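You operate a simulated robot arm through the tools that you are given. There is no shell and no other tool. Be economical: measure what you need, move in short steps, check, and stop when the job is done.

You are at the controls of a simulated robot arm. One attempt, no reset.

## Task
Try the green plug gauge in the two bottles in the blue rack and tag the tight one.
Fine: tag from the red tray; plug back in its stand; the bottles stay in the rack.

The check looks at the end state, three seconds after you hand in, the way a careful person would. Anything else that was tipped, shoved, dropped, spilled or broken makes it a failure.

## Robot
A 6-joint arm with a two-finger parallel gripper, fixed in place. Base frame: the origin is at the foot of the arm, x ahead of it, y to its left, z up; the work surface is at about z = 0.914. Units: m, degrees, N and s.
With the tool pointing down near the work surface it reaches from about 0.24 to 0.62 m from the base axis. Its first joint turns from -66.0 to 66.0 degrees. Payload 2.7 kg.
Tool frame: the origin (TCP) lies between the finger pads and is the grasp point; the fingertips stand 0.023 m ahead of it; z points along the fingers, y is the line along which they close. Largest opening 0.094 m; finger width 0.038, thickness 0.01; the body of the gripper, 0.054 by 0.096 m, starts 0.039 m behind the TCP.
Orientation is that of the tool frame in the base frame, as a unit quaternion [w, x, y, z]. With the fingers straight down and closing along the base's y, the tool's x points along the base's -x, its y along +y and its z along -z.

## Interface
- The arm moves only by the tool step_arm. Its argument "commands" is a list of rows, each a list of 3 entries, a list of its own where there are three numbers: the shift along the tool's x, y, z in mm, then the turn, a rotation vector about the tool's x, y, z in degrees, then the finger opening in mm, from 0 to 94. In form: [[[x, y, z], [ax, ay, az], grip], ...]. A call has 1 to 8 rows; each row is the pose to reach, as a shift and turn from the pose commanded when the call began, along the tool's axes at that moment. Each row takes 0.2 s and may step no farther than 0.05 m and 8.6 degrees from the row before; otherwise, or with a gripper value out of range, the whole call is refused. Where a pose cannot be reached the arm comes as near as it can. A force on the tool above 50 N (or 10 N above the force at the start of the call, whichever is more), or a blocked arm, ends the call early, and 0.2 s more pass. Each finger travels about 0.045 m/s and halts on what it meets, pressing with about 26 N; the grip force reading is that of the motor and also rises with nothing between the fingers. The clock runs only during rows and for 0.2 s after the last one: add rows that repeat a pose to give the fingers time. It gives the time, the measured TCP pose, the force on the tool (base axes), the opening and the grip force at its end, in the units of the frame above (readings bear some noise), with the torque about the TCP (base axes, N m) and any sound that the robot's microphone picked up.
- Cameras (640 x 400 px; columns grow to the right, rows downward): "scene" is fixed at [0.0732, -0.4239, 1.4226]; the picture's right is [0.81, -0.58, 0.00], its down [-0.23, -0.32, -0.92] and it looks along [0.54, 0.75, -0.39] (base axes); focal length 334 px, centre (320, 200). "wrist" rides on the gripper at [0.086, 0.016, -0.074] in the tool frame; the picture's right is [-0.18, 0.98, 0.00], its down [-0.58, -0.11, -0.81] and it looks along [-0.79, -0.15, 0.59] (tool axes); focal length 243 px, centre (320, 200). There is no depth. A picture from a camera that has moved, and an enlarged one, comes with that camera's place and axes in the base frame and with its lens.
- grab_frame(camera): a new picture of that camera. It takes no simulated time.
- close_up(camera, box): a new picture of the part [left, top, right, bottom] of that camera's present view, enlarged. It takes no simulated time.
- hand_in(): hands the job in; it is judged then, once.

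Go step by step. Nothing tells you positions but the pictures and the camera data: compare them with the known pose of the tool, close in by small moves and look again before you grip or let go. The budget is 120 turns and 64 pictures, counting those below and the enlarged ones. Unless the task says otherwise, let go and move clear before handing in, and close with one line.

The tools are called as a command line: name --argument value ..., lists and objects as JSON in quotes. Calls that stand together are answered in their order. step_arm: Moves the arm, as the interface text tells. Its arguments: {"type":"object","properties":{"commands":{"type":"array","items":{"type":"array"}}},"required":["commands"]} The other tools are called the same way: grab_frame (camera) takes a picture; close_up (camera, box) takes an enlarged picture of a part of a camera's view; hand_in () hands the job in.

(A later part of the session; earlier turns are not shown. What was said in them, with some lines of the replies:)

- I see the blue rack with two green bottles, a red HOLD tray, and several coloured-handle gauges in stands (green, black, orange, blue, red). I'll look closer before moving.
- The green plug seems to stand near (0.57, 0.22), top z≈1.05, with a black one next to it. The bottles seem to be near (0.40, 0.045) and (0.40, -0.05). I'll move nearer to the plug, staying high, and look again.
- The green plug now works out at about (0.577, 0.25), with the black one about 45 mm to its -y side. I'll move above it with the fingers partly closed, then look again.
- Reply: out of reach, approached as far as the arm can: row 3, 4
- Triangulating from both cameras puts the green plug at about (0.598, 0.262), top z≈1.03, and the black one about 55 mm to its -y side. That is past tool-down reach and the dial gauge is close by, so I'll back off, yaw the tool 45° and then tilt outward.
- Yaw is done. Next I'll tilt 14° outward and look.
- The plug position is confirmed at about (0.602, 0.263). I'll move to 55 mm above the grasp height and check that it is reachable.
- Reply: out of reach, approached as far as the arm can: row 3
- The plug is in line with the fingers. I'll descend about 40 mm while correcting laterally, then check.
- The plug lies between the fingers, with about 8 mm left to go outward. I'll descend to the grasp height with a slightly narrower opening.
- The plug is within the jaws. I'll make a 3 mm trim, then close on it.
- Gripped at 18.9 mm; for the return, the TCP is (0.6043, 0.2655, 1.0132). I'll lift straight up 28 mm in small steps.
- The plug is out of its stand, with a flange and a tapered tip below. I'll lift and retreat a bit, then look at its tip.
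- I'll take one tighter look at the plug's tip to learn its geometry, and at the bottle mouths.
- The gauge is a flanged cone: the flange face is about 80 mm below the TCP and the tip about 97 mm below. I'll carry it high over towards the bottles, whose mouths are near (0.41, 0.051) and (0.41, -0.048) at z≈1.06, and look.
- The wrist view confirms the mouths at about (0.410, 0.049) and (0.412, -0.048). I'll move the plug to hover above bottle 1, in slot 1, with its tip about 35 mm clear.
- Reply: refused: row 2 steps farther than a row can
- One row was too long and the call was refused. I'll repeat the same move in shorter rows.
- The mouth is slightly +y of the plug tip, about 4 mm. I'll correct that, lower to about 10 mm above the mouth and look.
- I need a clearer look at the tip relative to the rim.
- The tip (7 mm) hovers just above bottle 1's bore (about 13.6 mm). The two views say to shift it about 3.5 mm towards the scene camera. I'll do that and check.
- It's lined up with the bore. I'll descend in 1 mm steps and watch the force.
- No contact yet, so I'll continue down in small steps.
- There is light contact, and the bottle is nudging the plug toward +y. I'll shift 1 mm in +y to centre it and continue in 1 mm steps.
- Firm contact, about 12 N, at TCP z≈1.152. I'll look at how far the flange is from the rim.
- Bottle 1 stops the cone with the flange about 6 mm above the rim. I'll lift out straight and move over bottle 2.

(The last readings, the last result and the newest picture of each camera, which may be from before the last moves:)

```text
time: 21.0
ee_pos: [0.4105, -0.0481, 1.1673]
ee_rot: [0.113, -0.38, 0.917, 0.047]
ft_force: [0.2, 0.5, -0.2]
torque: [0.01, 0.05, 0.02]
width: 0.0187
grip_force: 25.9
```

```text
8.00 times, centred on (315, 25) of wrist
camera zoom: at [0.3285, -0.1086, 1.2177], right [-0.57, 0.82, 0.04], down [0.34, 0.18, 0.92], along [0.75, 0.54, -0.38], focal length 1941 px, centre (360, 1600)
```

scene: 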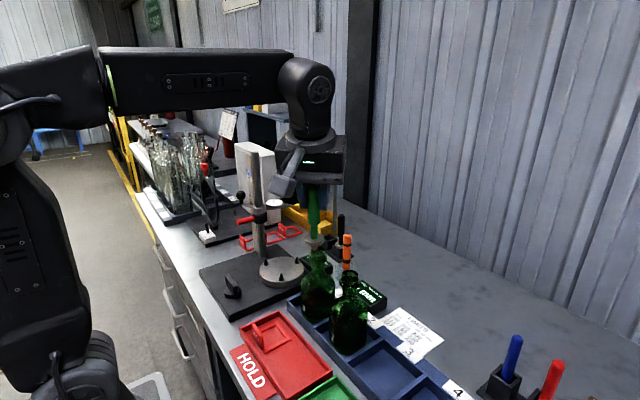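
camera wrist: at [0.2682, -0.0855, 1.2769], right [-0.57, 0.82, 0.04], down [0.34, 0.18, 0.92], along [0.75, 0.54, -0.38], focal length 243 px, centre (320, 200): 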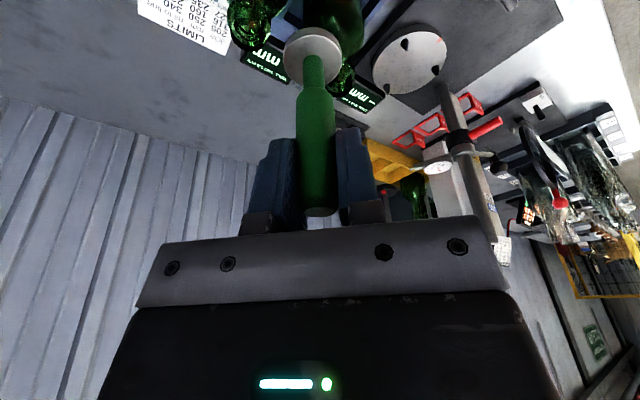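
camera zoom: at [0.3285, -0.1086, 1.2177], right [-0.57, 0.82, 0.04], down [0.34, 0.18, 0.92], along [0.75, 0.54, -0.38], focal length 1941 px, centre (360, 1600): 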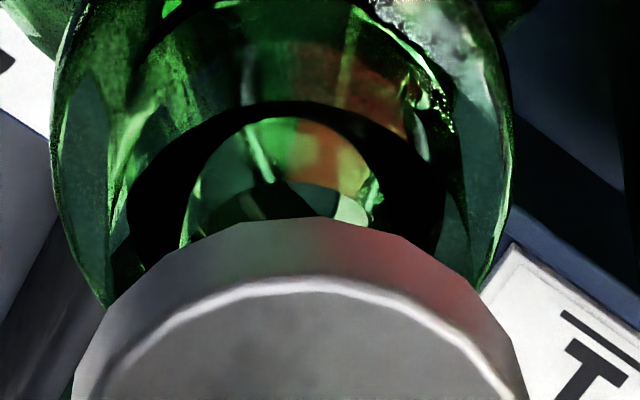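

Bottle 2's bore is visibly wider, about 18 mm against 13.6 mm. I'll try the plug in it to confirm.

step_arm --commands '[[[0.36, 0, 1.45], [0, 0, 0], 5], [[0.73, 0, 2.91], [0, 0, 0], 5], [[1.1, 0, 4.36], [0, 0, 0], 5], [[1.45, 0, 5.8], [0, 0, 0], 5], [[1.8, 0, 7.3], [0, 0, 0], 5], [[2.2, 0, 8.7], [0, 0, 0], 5], [[2.55, 0, 10.2], [0, 0, 0], 5]]'

close_up --camera "scene" --box '[344, 258, 374, 283]'

```text
time: 22.6
ee_pos: [0.41, -0.0478, 1.1559]
ee_rot: [0.112, -0.38, 0.917, 0.047]
ft_force: [-0.1, -0.3, -0.7]
torque: [-0.01, 0.0, -0.01]
width: 0.019
grip_force: 25.7
```

```text
16.00 times, centred on (359, 270) of scene
camera zoom: at [0.0732, -0.4239, 1.4226], right [0.81, -0.58, 0.0], down [-0.23, -0.32, -0.92], along [0.54, 0.75, -0.39], focal length 5341 px, centre (-304, -928)
```

zoom: 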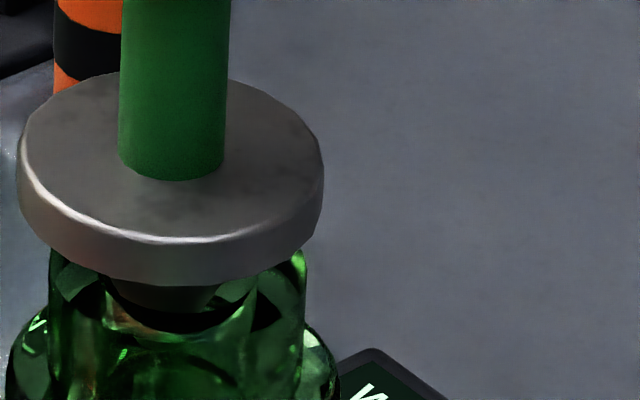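

step_arm --commands '[[[-0.2, -1.2, 0], [0, 0, 0], 5], [[0.05, -1.2, 1], [0, 0, 0], 5], [[0.3, -1.2, 2], [0, 0, 0], 5], [[0.53, -1.2, 2.9], [0, 0, 0], 5]]'

step_arm --commands '[[[0.24, 0, 0.97], [0, 0, 0], 5], [[0.48, 0, 1.94], [0, 0, 0], 5]]'

```text
time: 23.6
ee_pos: [0.4107, -0.0474, 1.1525]
ee_rot: [0.113, -0.381, 0.917, 0.046]
ft_force: [0.3, 0.3, -0.2]
torque: [-0.01, -0.08, 0.01]
width: 0.0189
grip_force: 25.6
```

```text
time: 24.2
ee_pos: [0.4113, -0.0483, 1.1498]
ee_rot: [0.113, -0.38, 0.917, 0.047]
ft_force: [1.6, 0.6, -0.5]
torque: [0.05, -0.08, 0.0]
width: 0.019
grip_force: 25.8
```

The plug is already deeper than it went in bottle 1 and carries no axial load. I'll centre it 1 mm in +x and go a few mm further for a clear answer.

step_arm --commands '[[[-0.7, -0.7, 0.2], [0, 0, 0], 5], [[-0.45, -0.7, 1.2], [0, 0, 0], 5], [[-0.2, -0.7, 2.1], [0, 0, 0], 5], [[0.04, -0.7, 3.1], [0, 0, 0], 5]]'

close_up --camera "scene" --box '[344, 258, 374, 283]'

```text
time: 25.2
ee_pos: [0.4118, -0.0493, 1.1478]
ee_rot: [0.112, -0.38, 0.917, 0.047]
ft_force: [0.2, 0.3, -0.5]
torque: [0.04, -0.05, -0.01]
width: 0.0184
grip_force: 26.0
```

```text
16.00 times, centred on (359, 270) of scene
camera zoom: at [0.0733, -0.4239, 1.4226], right [0.81, -0.58, 0.0], down [-0.23, -0.32, -0.92], along [0.54, 0.75, -0.39], focal length 5341 px, centre (-304, -928)
```

zoom: 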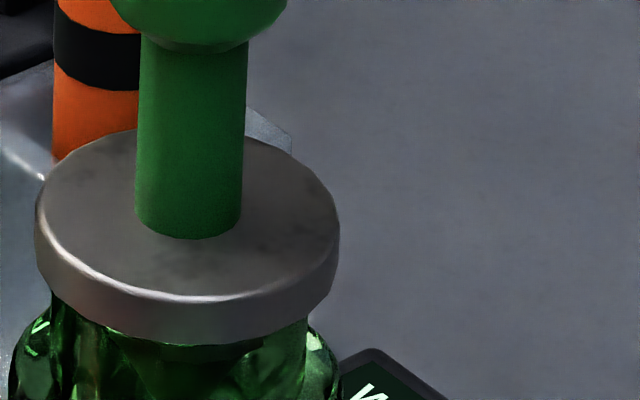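

The flange practically seats on bottle 2, so it's loose and bottle 1 in slot 1 is the tight one. I'll lift out and carry the plug back toward its stand.

step_arm --commands '[[[-3, 0, -12], [0, 0, 0], 5], [[-7.3, 0, -29], [0, 0, 0], 5], [[-12.6, 0, -50.4], [0, 0, 0], 5], [[-53.5, 16.9, -40.2], [0, 0, 0], 5], [[-94.4, 33.8, -30], [0, 0, 0], 5], [[-135.3, 50.7, -19.8], [0, 0, 0], 5], [[-176.2, 67.6, -9.6], [0, 0, 0], 5], [[-217, 84.5, 0.5], [0, 0, 0], 5]]'

close_up --camera "scene" --box '[285, 180, 385, 340]'

```text
time: 27.0
ee_pos: [0.5012, 0.1605, 1.2]
ee_rot: [0.114, -0.379, 0.917, 0.046]
ft_force: [-0.4, 0.3, -0.6]
torque: [-0.03, 0.01, 0.01]
width: 0.0188
grip_force: 25.7
```

```text
2.50 times, centred on (335, 260) of scene
camera zoom: at [0.0732, -0.4239, 1.4226], right [0.81, -0.58, 0.0], down [-0.23, -0.32, -0.92], along [0.54, 0.75, -0.39], focal length 834 px, centre (282, 50)
```

zoom: 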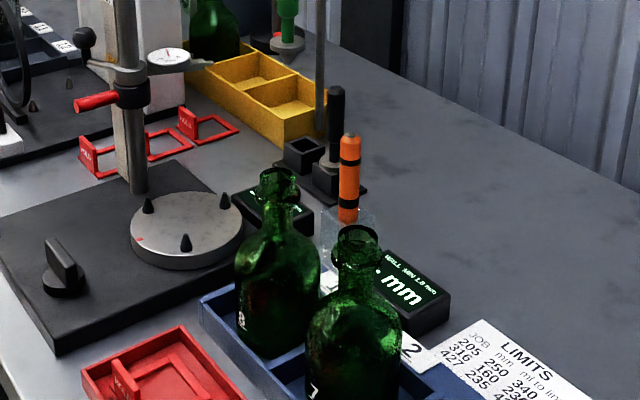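

Both bottles are undisturbed. I'll return the plug to above its stand by the reverse path.

step_arm --commands '[[[-16, 0.4, 38], [0, 0, 0], 5], [[-32.5, 0.9, 76], [0, 0, 0], 5], [[-48.7, 1.3, 114], [0, 0, 0], 5], [[-68, 1, 136.5], [0, 0, 0], 5], [[-87.3, 0.8, 159], [0, 0, 0], 5], [[-106.6, 0.6, 181], [0, 0, 0], 5], [[-106.6, 0.6, 181], [0, 0, 0], 5]]'

close_up --camera "scene" --box '[310, 215, 350, 255]'

close_up --camera "wrist" --box '[230, 0, 410, 120]'

```text
time: 28.6
ee_pos: [0.605, 0.2642, 1.0494]
ee_rot: [0.113, -0.38, 0.917, 0.047]
ft_force: [0.8, 0.2, -0.3]
torque: [0.04, -0.02, 0.02]
width: 0.0187
grip_force: 25.7
```

```text
10.00 times, centred on (330, 235) of scene
camera zoom: at [0.0733, -0.4239, 1.4226], right [0.81, -0.58, 0.0], down [-0.23, -0.32, -0.92], along [0.54, 0.75, -0.39], focal length 3338 px, centre (220, -150)
```

zoom: 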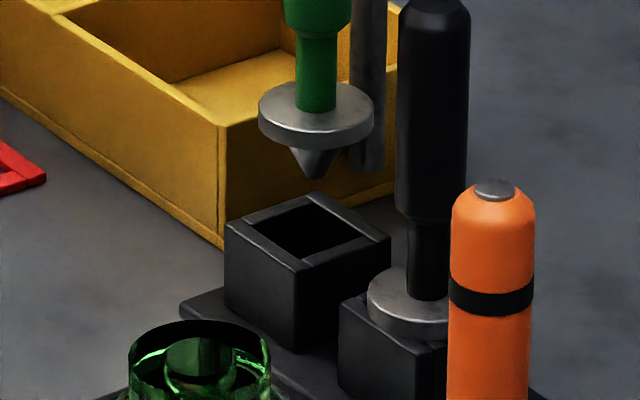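

```text
3.33 times, centred on (320, 60) of wrist
camera zoom: at [0.5227, 0.2047, 1.1007], right [-0.57, 0.82, 0.04], down [0.34, 0.18, 0.92], along [0.75, 0.54, -0.38], focal length 809 px, centre (320, 667)
```

zoom: 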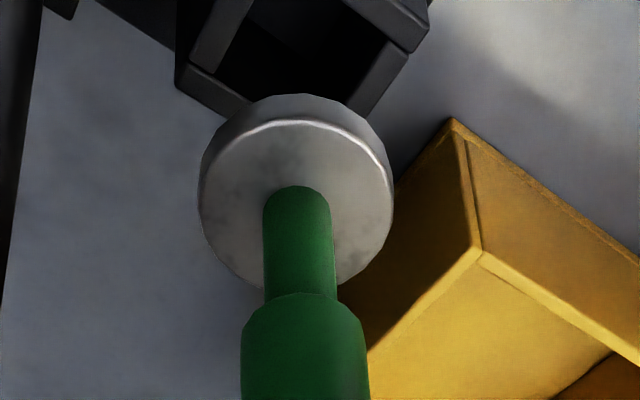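

The plug is over its stand, about 1.5 mm off its original spot. I'll trim that and lower 25 mm, then the rest gently.

step_arm --commands '[[[0, 1.6, 0], [0, 0, 0], 5], [[2, 1.6, 9], [0, 0, 0], 5], [[4, 1.6, 17], [0, 0, 0], 5], [[5.7, 1.6, 24.5], [0, 0, 0], 5]]'

close_up --camera "scene" --box '[310, 215, 350, 255]'

```text
time: 29.6
ee_pos: [0.6057, 0.2669, 1.0245]
ee_rot: [0.114, -0.381, 0.916, 0.047]
ft_force: [0.4, -0.7, -0.4]
torque: [0.0, 0.01, -0.02]
width: 0.0187
grip_force: 26.2
```

```text
10.00 times, centred on (330, 235) of scene
camera zoom: at [0.0733, -0.4239, 1.4226], right [0.81, -0.58, 0.0], down [-0.23, -0.32, -0.92], along [0.54, 0.75, -0.39], focal length 3338 px, centre (220, -150)
```

zoom: 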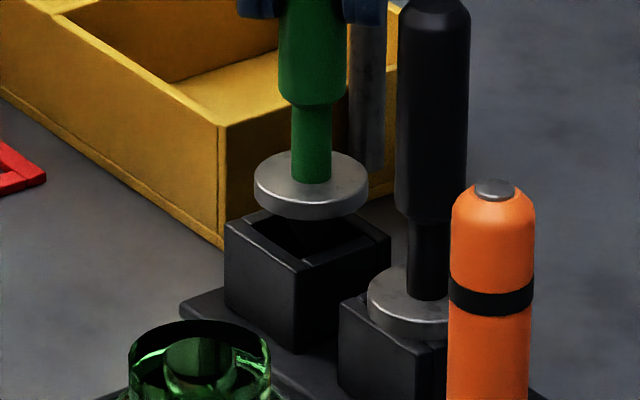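

step_arm --commands '[[[1.0, 0, 2], [0, 0, 0], 5], [[1.7, 0, 4], [0, 0, 0], 5], [[2.4, 0, 6], [0, 0, 0], 5], [[3, 0, 8], [0, 0, 0], 5], [[3.3, 0, 9], [0, 0, 0], 5]]'

step_arm --commands '[[[0.24, 0, 0.97], [0, 0, 0], 5], [[0.42, 0, 1.7], [0, 0, 0], 5]]'

close_up --camera "scene" --box '[310, 215, 350, 255]'

```text
time: 30.8
ee_pos: [0.6043, 0.2659, 1.0152]
ee_rot: [0.112, -0.379, 0.917, 0.046]
ft_force: [0.7, 0.4, -0.4]
torque: [-0.02, 0.02, -0.01]
width: 0.0185
grip_force: 25.9
```

```text
time: 31.4
ee_pos: [0.603, 0.2662, 1.0132]
ee_rot: [0.112, -0.379, 0.917, 0.047]
ft_force: [-0.4, -0.4, -1.0]
torque: [-0.02, 0.0, -0.03]
width: 0.0187
grip_force: 26.1
```

```text
10.00 times, centred on (330, 235) of scene
camera zoom: at [0.0733, -0.4239, 1.4226], right [0.81, -0.58, 0.0], down [-0.23, -0.32, -0.92], along [0.54, 0.75, -0.39], focal length 3338 px, centre (220, -150)
```

zoom: 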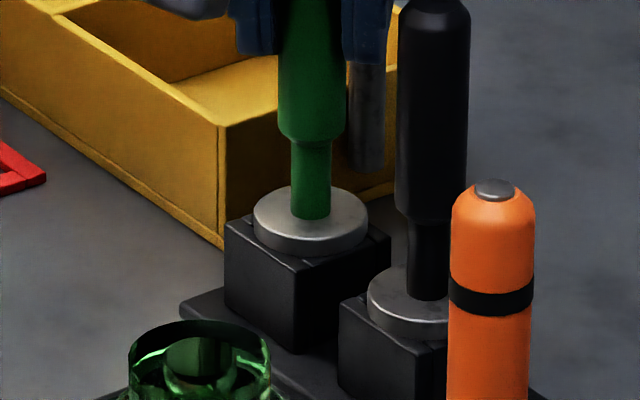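

It looks seated. I'll press down one more gentle millimetre to feel the seat.

step_arm --commands '[[[0.15, 0, 0.6], [0, 0, 0], 5], [[0.3, 0, 1.1], [0, 0, 0], 5]]'

```text
time: 32.0
ee_pos: [0.6038, 0.2662, 1.0129]
ee_rot: [0.114, -0.38, 0.917, 0.046]
ft_force: [-1.7, -0.4, 6.2]
torque: [-0.09, 0.29, -0.01]
width: 0.0186
grip_force: 25.4
```

It's seated with 6 N of contact. I'll open to 36 mm as I did on approach, and then rise straight up.

step_arm --commands '[[[-0.15, 0, -0.6], [0, 0, 0], 5], [[-0.15, 0, -0.6], [0, 0, 0], 22], [[-0.15, 0, -0.6], [0, 0, 0], 30], [[-0.15, 0, -0.6], [0, 0, 0], 36], [[-0.15, 0, -0.6], [0, 0, 0], 36]]'

close_up --camera "scene" --box '[290, 180, 360, 255]'

```text
time: 33.2
ee_pos: [0.6034, 0.266, 1.0124]
ee_rot: [0.113, -0.38, 0.917, 0.046]
ft_force: [0.4, -0.3, 0.3]
torque: [0.02, -0.02, 0.03]
width: 0.0358
grip_force: 0.0
```

```text
5.33 times, centred on (325, 218) of scene
camera zoom: at [0.0732, -0.4239, 1.4226], right [0.81, -0.58, 0.0], down [-0.23, -0.32, -0.92], along [0.54, 0.75, -0.39], focal length 1780 px, centre (293, 107)
```

zoom: 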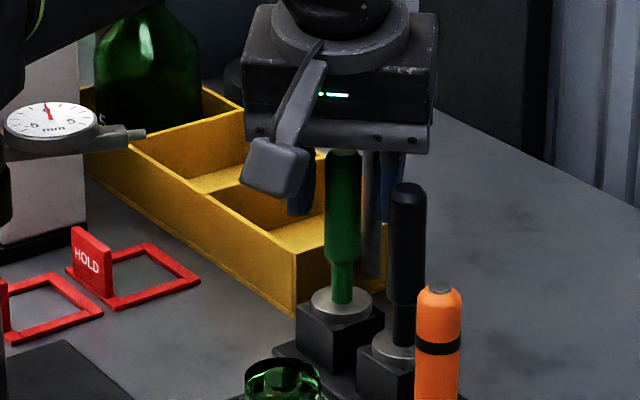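

The plug stands free in its stand. I'll rise straight up and retreat to the high transit point.

step_arm --commands '[[[-4.4, 0, -17.5], [0, 0, 0], 36], [[-8, 0, -36], [0, 0, 0], 36], [[-6, 0, -60], [0, 0, 0], 36], [[15, 0, -98], [0, 0, 0], 36], [[45, 0, -137], [0, 0, 0], 36], [[72, -1, -177], [0, 0, 0], 50], [[98, -1, -217], [0, 0, 0], 50]]'

grab_frame --camera "scene"

close_up --camera "scene" --box '[230, 300, 340, 400]'

```text
time: 34.8
ee_pos: [0.5003, 0.1622, 1.1983]
ee_rot: [0.113, -0.38, 0.917, 0.046]
ft_force: [-1.1, -0.9, -0.4]
torque: [0.01, 0.0, 0.02]
width: 0.05
grip_force: 0.0
```

```text
10 pictures are left
```

scene: 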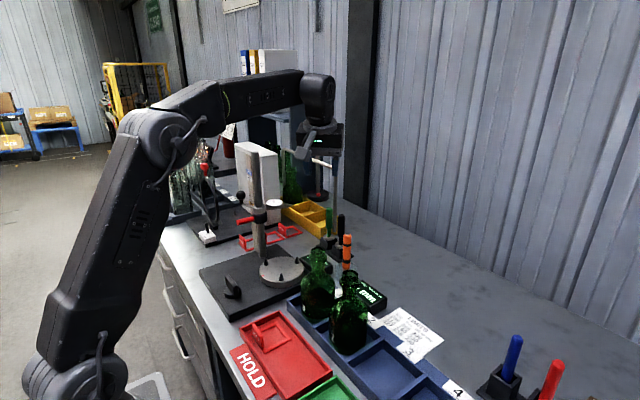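

```text
4.00 times, centred on (285, 350) of scene
camera zoom: at [0.0733, -0.4239, 1.4226], right [0.81, -0.58, 0.0], down [-0.23, -0.32, -0.92], along [0.54, 0.75, -0.39], focal length 1335 px, centre (460, -400)
```

zoom: 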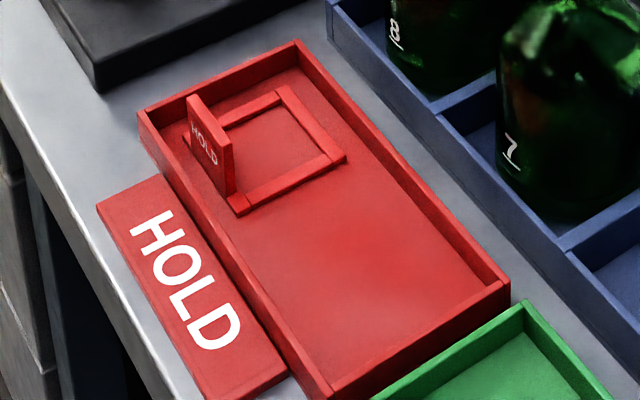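

The plug is back and I have 10 pictures left, so I'll be sparing. The tag is a 57 mm square frame centred near (0.284, 0.034), with an upright tab about 40 mm wide at x≈0.26. I'll grip the tab across its width along y, so first I'll untilt the tool and move back.

step_arm --commands '[[[39, 7, -10], [0, 5, 0], 65], [[78, 14, -20], [0, 10, 0], 80], [[116, 22, -29], [0, 14, 0], 80]]'

```text
time: 35.6
ee_pos: [0.3988, 0.0917, 1.2]
ee_rot: [-0.001, -0.382, 0.924, -0.001]
ft_force: [-0.6, -0.1, 0.6]
torque: [-0.02, 0.01, -0.01]
width: 0.0801
grip_force: 0.0
```

step_arm --commands '[[[22, 9, 0], [0, 0, 8], 70], [[44, 17, 0], [0, 0, 16], 60], [[66, 26, 0], [0, 0, 24], 56], [[88, 35, 10], [0, 0, 32], 56], [[110, 44, 30], [0, 0, 40], 56], [[131, 52, 50], [0, 0, 45], 56]]'

grab_frame --camera "wrist"

```text
time: 37.0
ee_pos: [0.2708, 0.0353, 1.1479]
ee_rot: [0.0, 0.001, 1.0, 0.0]
ft_force: [0.4, 0.3, -0.4]
torque: [0.03, -0.03, 0.02]
width: 0.0559
grip_force: 0.0
```

```text
8 pictures are left
camera wrist: at [0.1853, 0.0517, 1.2233], right [0.19, 0.98, 0.0], down [0.58, -0.11, 0.81], along [0.79, -0.15, -0.59], focal length 243 px, centre (320, 200)
```

wrist: 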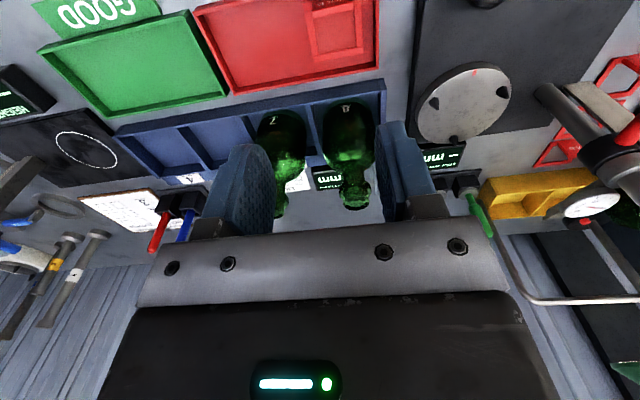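

Triangulating with this view puts the tag's frame at about x 0.262–0.320, y 0.020–0.078, lower than I assumed, with the tab centred near (0.267, 0.052). I'll descend to a safe height above it and check.

step_arm --commands '[[[0, 5, 48], [0, 0, 0], 60], [[0, 10, 96], [0, 0, 0], 60], [[0, 16, 143], [0, 0, 0], 60], [[0, 16, 143], [0, 0, 0], 60]]'

grab_frame --camera "wrist"

close_up --camera "scene" --box '[210, 270, 330, 390]'

```text
time: 38.0
ee_pos: [0.2703, 0.0507, 1.0074]
ee_rot: [0.0, 0.0, 1.0, 0.0]
ft_force: [0.2, 1.0, 0.1]
torque: [-0.03, -0.01, 0.0]
width: 0.0597
grip_force: 0.0
```

```text
7 pictures are left
camera wrist: at [0.1858, 0.0678, 1.0815], right [0.18, 0.98, 0.0], down [0.58, -0.11, 0.81], along [0.79, -0.15, -0.59], focal length 243 px, centre (320, 200)
```

wrist: 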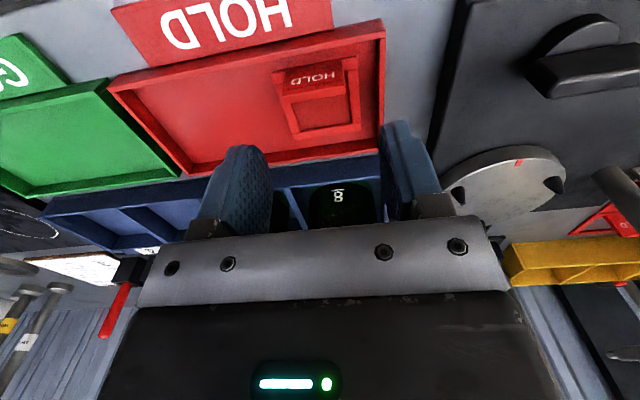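

```text
3.33 times, centred on (270, 330) of scene
camera zoom: at [0.0732, -0.4239, 1.4226], right [0.81, -0.58, 0.0], down [-0.23, -0.32, -0.92], along [0.54, 0.75, -0.39], focal length 1113 px, centre (487, -233)
```

zoom: 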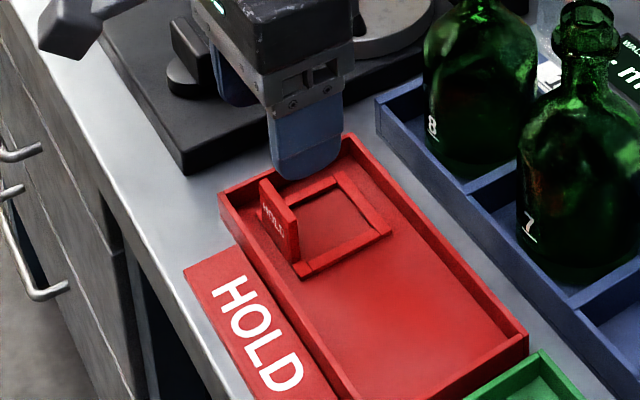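

Both views agree: the tab is at x≈0.266, y 0.030–0.069, with its top at z≈0.940. I'll descend with the fingers 52 mm apart, staying clear of the tray walls, then close.

step_arm --commands '[[[0, -1, 20], [0, 0, 0], 52], [[0, -1, 40], [0, 0, 0], 52], [[0, -1, 55], [0, 0, 0], 52], [[0, -1, 62], [0, 0, 0], 52], [[0, -1, 62], [0, 0, 0], 52]]'

step_arm --commands '[[[0, 0, 0], [0, 0, 0], 46], [[0, 0, 0], [0, 0, 0], 40], [[0, 0, 0], [0, 0, 0], 32], [[0, 0, 0], [0, 0, 0], 30]]'

grab_frame --camera "wrist"

```text
time: 39.2
ee_pos: [0.2701, 0.0494, 0.9447]
ee_rot: [0.0, 0.001, 1.0, 0.0]
ft_force: [0.4, 0.1, -0.4]
torque: [-0.02, -0.01, -0.04]
width: 0.0521
grip_force: 0.0
```

```text
time: 40.2
ee_pos: [0.2707, 0.0489, 0.9458]
ee_rot: [0.0, 0.0, 1.0, -0.001]
ft_force: [-0.7, -0.4, -0.4]
torque: [0.0, 0.0, -0.03]
width: 0.039
grip_force: 26.2
```

```text
5 pictures are left
camera wrist: at [0.1858, 0.0667, 1.0199], right [0.18, 0.98, 0.0], down [0.58, -0.11, 0.81], along [0.79, -0.15, -0.59], focal length 243 px, centre (320, 200)
```

wrist: 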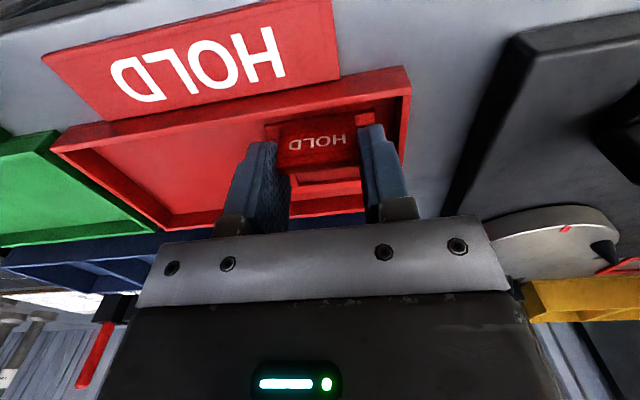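

The tab is gripped at 39.0 mm. I'll lift straight up 190 mm, then look.

step_arm --commands '[[[0, 0, -15], [0, 0, 0], 30], [[0, 0, -50], [0, 0, 0], 30], [[0, 0, -98], [0, 0, 0], 30], [[0, 0, -146], [0, 0, 0], 30], [[0, 0, -194], [0, 0, 0], 30]]'

step_arm --commands '[[[-40, 1, 0], [0, 0, 0], 30], [[-80, 2, 0], [0, 0, 0], 30], [[-121, 3, 0], [0, 0, 0], 30], [[-121, 3, 0], [0, 0, 0], 30]]'

close_up --camera "scene" --box '[260, 190, 380, 290]'

```text
time: 41.4
ee_pos: [0.2716, 0.0515, 1.139]
ee_rot: [0.0, 0.001, 1.0, 0.0]
ft_force: [-0.4, 0.1, -0.4]
torque: [0.02, 0.0, 0.03]
width: 0.0388
grip_force: 25.9
```

```text
time: 42.4
ee_pos: [0.3928, 0.0533, 1.1361]
ee_rot: [0.0, 0.0, 1.0, -0.001]
ft_force: [-0.6, -1.4, -0.6]
torque: [0.0, 0.0, 0.01]
width: 0.039
grip_force: 26.3
```

```text
4.00 times, centred on (320, 240) of scene
camera zoom: at [0.0733, -0.4239, 1.4226], right [0.81, -0.58, 0.0], down [-0.23, -0.32, -0.92], along [0.54, 0.75, -0.39], focal length 1335 px, centre (320, 40)
```

zoom: 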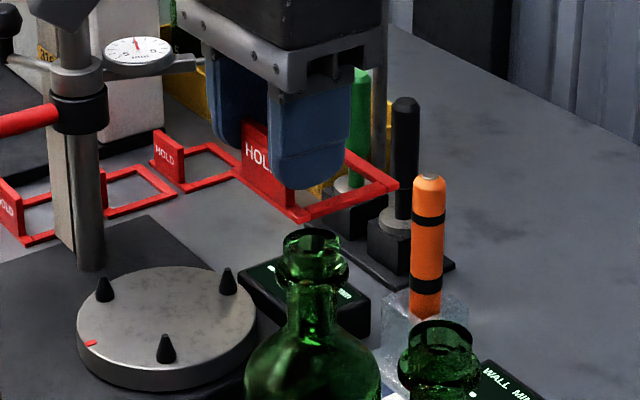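

The frame hangs level over bottle 1, about 3 mm too far in +x. I'll correct that and lower until the fingertips are just above the rim, then check.

step_arm --commands '[[[3, 0, 0], [0, 0, 0], 30], [[3, 0, 12], [0, 0, 0], 30], [[3, 0, 24], [0, 0, 0], 30], [[3, 0, 34], [0, 0, 0], 30], [[3, 0, 44], [0, 0, 0], 30]]'

close_up --camera "wrist" --box '[220, 60, 430, 230]'

```text
time: 43.6
ee_pos: [0.3883, 0.0542, 1.0944]
ee_rot: [0.001, 0.0, 1.0, -0.001]
ft_force: [0.5, -0.1, -0.6]
torque: [0.01, -0.01, -0.02]
width: 0.0388
grip_force: 26.2
```

```text
2.35 times, centred on (325, 145) of wrist
camera zoom: at [0.3037, 0.0701, 1.1689], right [0.18, 0.98, 0.0], down [0.58, -0.11, 0.81], along [0.79, -0.15, -0.59], focal length 571 px, centre (308, 329)
```

zoom: 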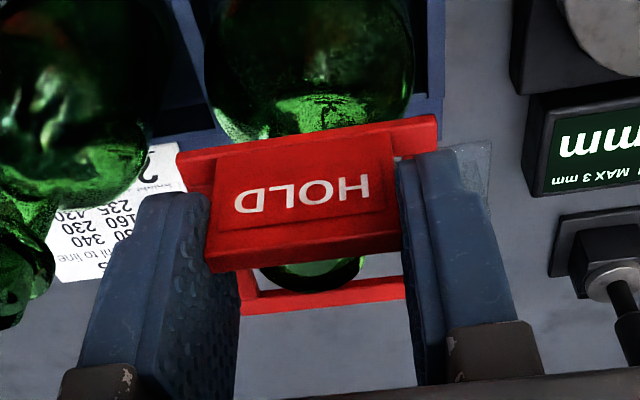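

The frame surrounds the rim, and the bottle axis is about 3 mm to the -y side of the fingers' centre. I'll trim y and lower slowly.

step_arm --commands '[[[0, -3, 0], [0, 0, 0], 30], [[0, -3, 3], [0, 0, 0], 30], [[0, -3, 6], [0, 0, 0], 30], [[0, -3, 9], [0, 0, 0], 30], [[0, -3, 12], [0, 0, 0], 30]]'

step_arm --commands '[[[0, 0, 2], [0, 0, 0], 30], [[0, 0, 4], [0, 0, 0], 30], [[0, 0, 6], [0, 0, 0], 30]]'

close_up --camera "scene" --box '[285, 215, 355, 285]'

```text
time: 44.8
ee_pos: [0.3892, 0.0506, 1.0819]
ee_rot: [0.0, 0.001, 1.0, -0.001]
ft_force: [-0.1, 0.1, -0.7]
torque: [0.01, -0.02, -0.01]
width: 0.0391
grip_force: 25.9
```

```text
time: 45.6
ee_pos: [0.3878, 0.0505, 1.0765]
ee_rot: [0.0, 0.0, 1.0, 0.0]
ft_force: [-0.2, -0.1, -0.4]
torque: [-0.01, -0.02, 0.02]
width: 0.0391
grip_force: 26.1
```

```text
5.71 times, centred on (320, 250) of scene
camera zoom: at [0.0732, -0.4239, 1.4226], right [0.81, -0.58, 0.0], down [-0.23, -0.32, -0.92], along [0.54, 0.75, -0.39], focal length 1908 px, centre (320, -86)
```

zoom: 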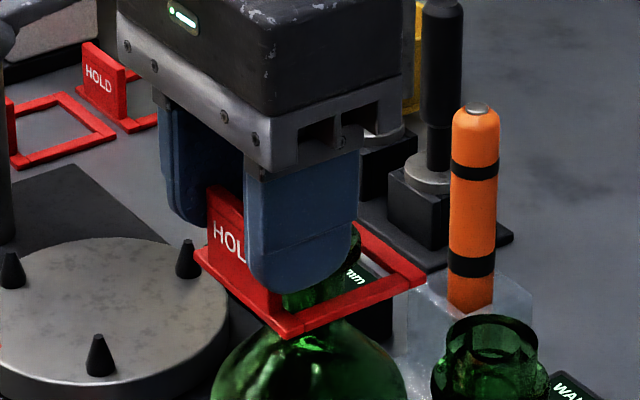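

The frame is round the neck with no contact. I'll lower in 2 mm steps until it touches the shoulder.

step_arm --commands '[[[0, 0, 1.5], [0, 0, 0], 30], [[0, 0, 3], [0, 0, 0], 30], [[0, 0, 4.5], [0, 0, 0], 30], [[0, 0, 6], [0, 0, 0], 30]]'

step_arm --commands '[[[0, 0, 1.5], [0, 0, 0], 30], [[0, 0, 3], [0, 0, 0], 30], [[0, 0, 4.5], [0, 0, 0], 30]]'

```text
time: 46.6
ee_pos: [0.3878, 0.0506, 1.0707]
ee_rot: [0.0, 0.0, 1.0, 0.0]
ft_force: [-0.4, 0.2, -0.5]
torque: [0.01, 0.01, 0.0]
width: 0.0386
grip_force: 26.0
```

```text
time: 47.4
ee_pos: [0.3885, 0.0504, 1.0667]
ee_rot: [0.0, 0.0, 1.0, 0.0]
ft_force: [0.3, 0.2, -0.2]
torque: [-0.01, 0.01, 0.02]
width: 0.0389
grip_force: 25.7
```

step_arm --commands '[[[0, 0, 1.5], [0, 0, 0], 30], [[0, 0, 3], [0, 0, 0], 30], [[0, 0, 4.5], [0, 0, 0], 30]]'

step_arm --commands '[[[0, 0, 1.5], [0, 0, 0], 30], [[0, 0, 3], [0, 0, 0], 30]]'

```text
time: 48.2
ee_pos: [0.389, 0.0498, 1.0613]
ee_rot: [0.0, 0.0, 1.0, 0.0]
ft_force: [0.7, 0.0, -0.3]
torque: [-0.03, 0.01, 0.0]
width: 0.0389
grip_force: 26.0
```

```text
time: 48.8
ee_pos: [0.3883, 0.0504, 1.0591]
ee_rot: [-0.001, 0.0, 1.0, 0.0]
ft_force: [0.3, 0.1, -0.9]
torque: [0.03, 0.01, -0.01]
width: 0.0391
grip_force: 25.4
```

Still no contact, so I'll continue gently. The gripper body keeps clear of the rim down to TCP z≈1.035.

step_arm --commands '[[[0, 0, 1.5], [0, 0, 0], 30], [[0, 0, 3], [0, 0, 0], 30]]'

step_arm --commands '[[[0, 0, 1.5], [0, 0, 0], 30], [[0, 0, 3], [0, 0, 0], 30]]'

```text
time: 49.4
ee_pos: [0.3898, 0.0513, 1.0557]
ee_rot: [0.001, 0.0, 1.0, -0.001]
ft_force: [-0.4, -0.3, -0.1]
torque: [0.0, 0.02, -0.02]
width: 0.0389
grip_force: 26.2
```

```text
time: 50.0
ee_pos: [0.3892, 0.0502, 1.0526]
ee_rot: [0.001, 0.0, 1.0, 0.0]
ft_force: [0.4, -0.5, 0.7]
torque: [0.02, 0.0, -0.01]
width: 0.0388
grip_force: 25.8
```

step_arm --commands '[[[0, 0, 1], [0, 0, 0], 30], [[0, 0, 2], [0, 0, 0], 30]]'

close_up --camera "scene" --box '[280, 225, 360, 315]'

```text
time: 50.6
ee_pos: [0.3894, 0.0504, 1.0518]
ee_rot: [0.0, 0.001, 1.0, 0.001]
ft_force: [1.1, 0.4, -0.4]
torque: [0.04, 0.03, 0.03]
width: 0.0388
grip_force: 26.3
```

```text
4.44 times, centred on (320, 270) of scene
camera zoom: at [0.0732, -0.4239, 1.4226], right [0.81, -0.58, 0.0], down [-0.23, -0.32, -0.92], along [0.54, 0.75, -0.39], focal length 1484 px, centre (320, -111)
```

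zoom: 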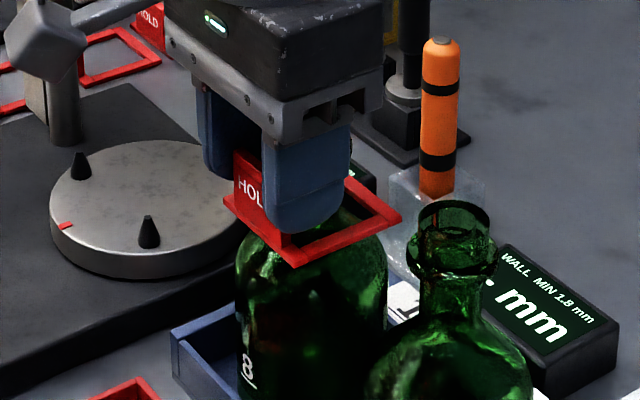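

The frame is nearly on the shoulder. I'll continue in 1 mm steps until I feel contact.

step_arm --commands '[[[0, 0, 1], [0, 0, 0], 30], [[0, 0, 2], [0, 0, 0], 30]]'

step_arm --commands '[[[0, 0, 1], [0, 0, 0], 30], [[0, 0, 2], [0, 0, 0], 30]]'

```text
time: 51.2
ee_pos: [0.3882, 0.0505, 1.0493]
ee_rot: [0.001, 0.0, 1.0, 0.0]
ft_force: [0.4, -0.3, -0.3]
torque: [-0.02, -0.04, 0.0]
width: 0.0387
grip_force: 26.1
```

```text
time: 51.8
ee_pos: [0.3895, 0.051, 1.0471]
ee_rot: [0.0, -0.001, 1.0, 0.0]
ft_force: [-0.1, 0.9, 0.6]
torque: [0.0, 0.0, -0.01]
width: 0.0391
grip_force: 26.3
```

step_arm --commands '[[[0, 0, 1], [0, 0, 0], 30], [[0, 0, 2], [0, 0, 0], 30]]'

step_arm --commands '[[[0, 0, 1], [0, 0, 0], 30], [[0, 0, 2], [0, 0, 0], 30]]'

```text
time: 52.4
ee_pos: [0.3883, 0.0503, 1.0439]
ee_rot: [0.0, 0.001, 1.0, 0.0]
ft_force: [-0.3, 0.1, -0.2]
torque: [-0.01, -0.03, 0.0]
width: 0.039
grip_force: 26.5
```

```text
time: 53.0
ee_pos: [0.3892, 0.0503, 1.0436]
ee_rot: [0.0, 0.001, 1.0, 0.0]
ft_force: [-5.0, -0.7, 9.2]
torque: [-0.09, 0.08, -0.02]
width: 0.0391
grip_force: 26.0
```

It touches the shoulder on the tab side with a -x reaction, so the frame is slightly too far in -x. I'll lift 1.5 mm, shift 2 mm in +x, and lower until it touches again.

step_arm --commands '[[[0, 0, -1.5], [0, 0, 0], 30], [[-2, 0, -1.5], [0, 0, 0], 30], [[-2, 0, -0.5], [0, 0, 0], 30], [[-2, 0, 0.3], [0, 0, 0], 30]]'

```text
time: 54.0
ee_pos: [0.3916, 0.0502, 1.0442]
ee_rot: [0.002, 0.0, 1.0, 0.001]
ft_force: [-12.7, 0.3, 22.9]
torque: [-0.06, 0.29, -0.02]
width: 0.0392
grip_force: 25.6
```

Wrong direction: the tab-side bar is pressing into the shoulder, so the frame should go toward -x. I'll lift 2 mm, shift back 3.5 mm, and lower gently.

step_arm --commands '[[[0, 0, -2], [0, 0, 0], 30], [[2, 0, -2.3], [0, 0, 0], 30], [[3.5, 0, -2], [0, 0, 0], 30], [[3.5, 0, -0.8], [0, 0, 0], 30]]'

step_arm --commands '[[[0, 0, 0.8], [0, 0, 0], 30], [[0, 0, 0.8], [0, 0, 0], 30]]'

```text
time: 55.0
ee_pos: [0.389, 0.0504, 1.0433]
ee_rot: [0.002, -0.001, 1.0, 0.0]
ft_force: [2.8, -1.0, 4.0]
torque: [-0.02, -0.31, -0.03]
width: 0.0387
grip_force: 26.5
```

```text
time: 55.6
ee_pos: [0.3865, 0.0495, 1.0419]
ee_rot: [0.001, -0.001, 1.0, 0.0]
ft_force: [5.6, -0.6, 10.4]
torque: [-0.01, -0.52, -0.01]
width: 0.0391
grip_force: 25.6
```

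Now the far bar touches, so the centred position is about 1 mm back. I'll ease up 0.8 mm, shift 1 mm in +x, and read the force before releasing.

step_arm --commands '[[[0, 0, -1], [0, 0, 0], 30], [[-1, 0, -1], [0, 0, 0], 30], [[-1, 0, -0.6], [0, 0, 0], 30]]'

```text
time: 56.4
ee_pos: [0.3886, 0.0504, 1.0432]
ee_rot: [0.0, 0.0, 1.0, 0.0]
ft_force: [4.4, 0.0, 8.5]
torque: [0.02, -0.32, -0.01]
width: 0.0392
grip_force: 25.5
```

step_arm --commands '[[[-0.7, 0, -0.7], [0, 0, 0], 30], [[-0.7, 0, -0.5], [0, 0, 0], 30]]'

```text
time: 57.0
ee_pos: [0.3882, 0.0494, 1.0429]
ee_rot: [-0.001, 0.0, 1.0, 0.0]
ft_force: [0.4, 1.2, 4.3]
torque: [-0.02, -0.15, 0.04]
width: 0.0389
grip_force: 25.8
```

The frame rests evenly with a light load of about 4 N. I'll open the fingers.

step_arm --commands '[[[0, 0, 0], [0, 0, 0], 42], [[0, 0, 0], [0, 0, 0], 46], [[0, 0, 0], [0, 0, 0], 50], [[0, 0, 0], [0, 0, 0], 52], [[0, 0, 0], [0, 0, 0], 52]]'

step_arm --commands '[[[0, 0, -10], [0, 0, 0], 52], [[0, 0, -30], [0, 0, 0], 52], [[0, 0, -70], [0, 0, 0], 52], [[0, 0, -115], [0, 0, 0], 52], [[20, 0, -150], [0, 0, 0], 52], [[50, 0, -185], [0, 0, 0], 52]]'

close_up --camera "scene" --box '[240, 180, 400, 340]'

```text
time: 58.2
ee_pos: [0.3902, 0.0499, 1.0421]
ee_rot: [0.0, 0.0, 1.0, -0.001]
ft_force: [0.3, 1.1, 0.6]
torque: [0.02, 0.01, -0.01]
width: 0.0521
grip_force: 0.1
```

```text
time: 59.6
ee_pos: [0.338, 0.0508, 1.2286]
ee_rot: [0.0, 0.0, 1.0, 0.0]
ft_force: [-0.8, -0.2, 0.7]
torque: [0.0, 0.01, -0.02]
width: 0.0519
grip_force: 0.1
```

```text
2.50 times, centred on (320, 260) of scene
camera zoom: at [0.0732, -0.4239, 1.4226], right [0.81, -0.58, 0.0], down [-0.23, -0.32, -0.92], along [0.54, 0.75, -0.39], focal length 834 px, centre (320, 50)
```

zoom: 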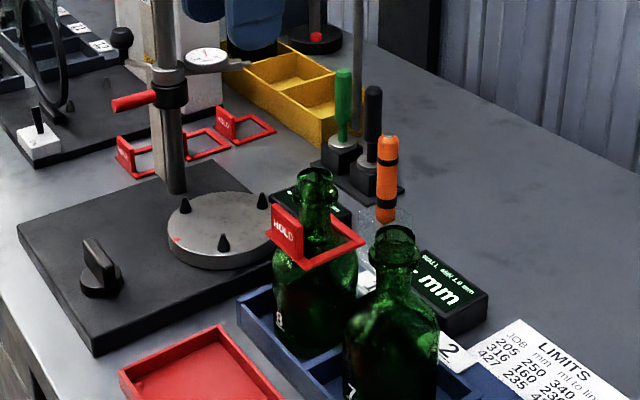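

The tag sits level on bottle 1's shoulder, the plug is back in its stand, both bottles are in the rack, and the arm is clear. Handing in.

hand_in

```text
The job is handed in.
```

I tried the plug in both bottles and tagged the tight one, the bottle in slot 1, with the tag from the red tray; the plug is back in its stand and both bottles are still in the rack.
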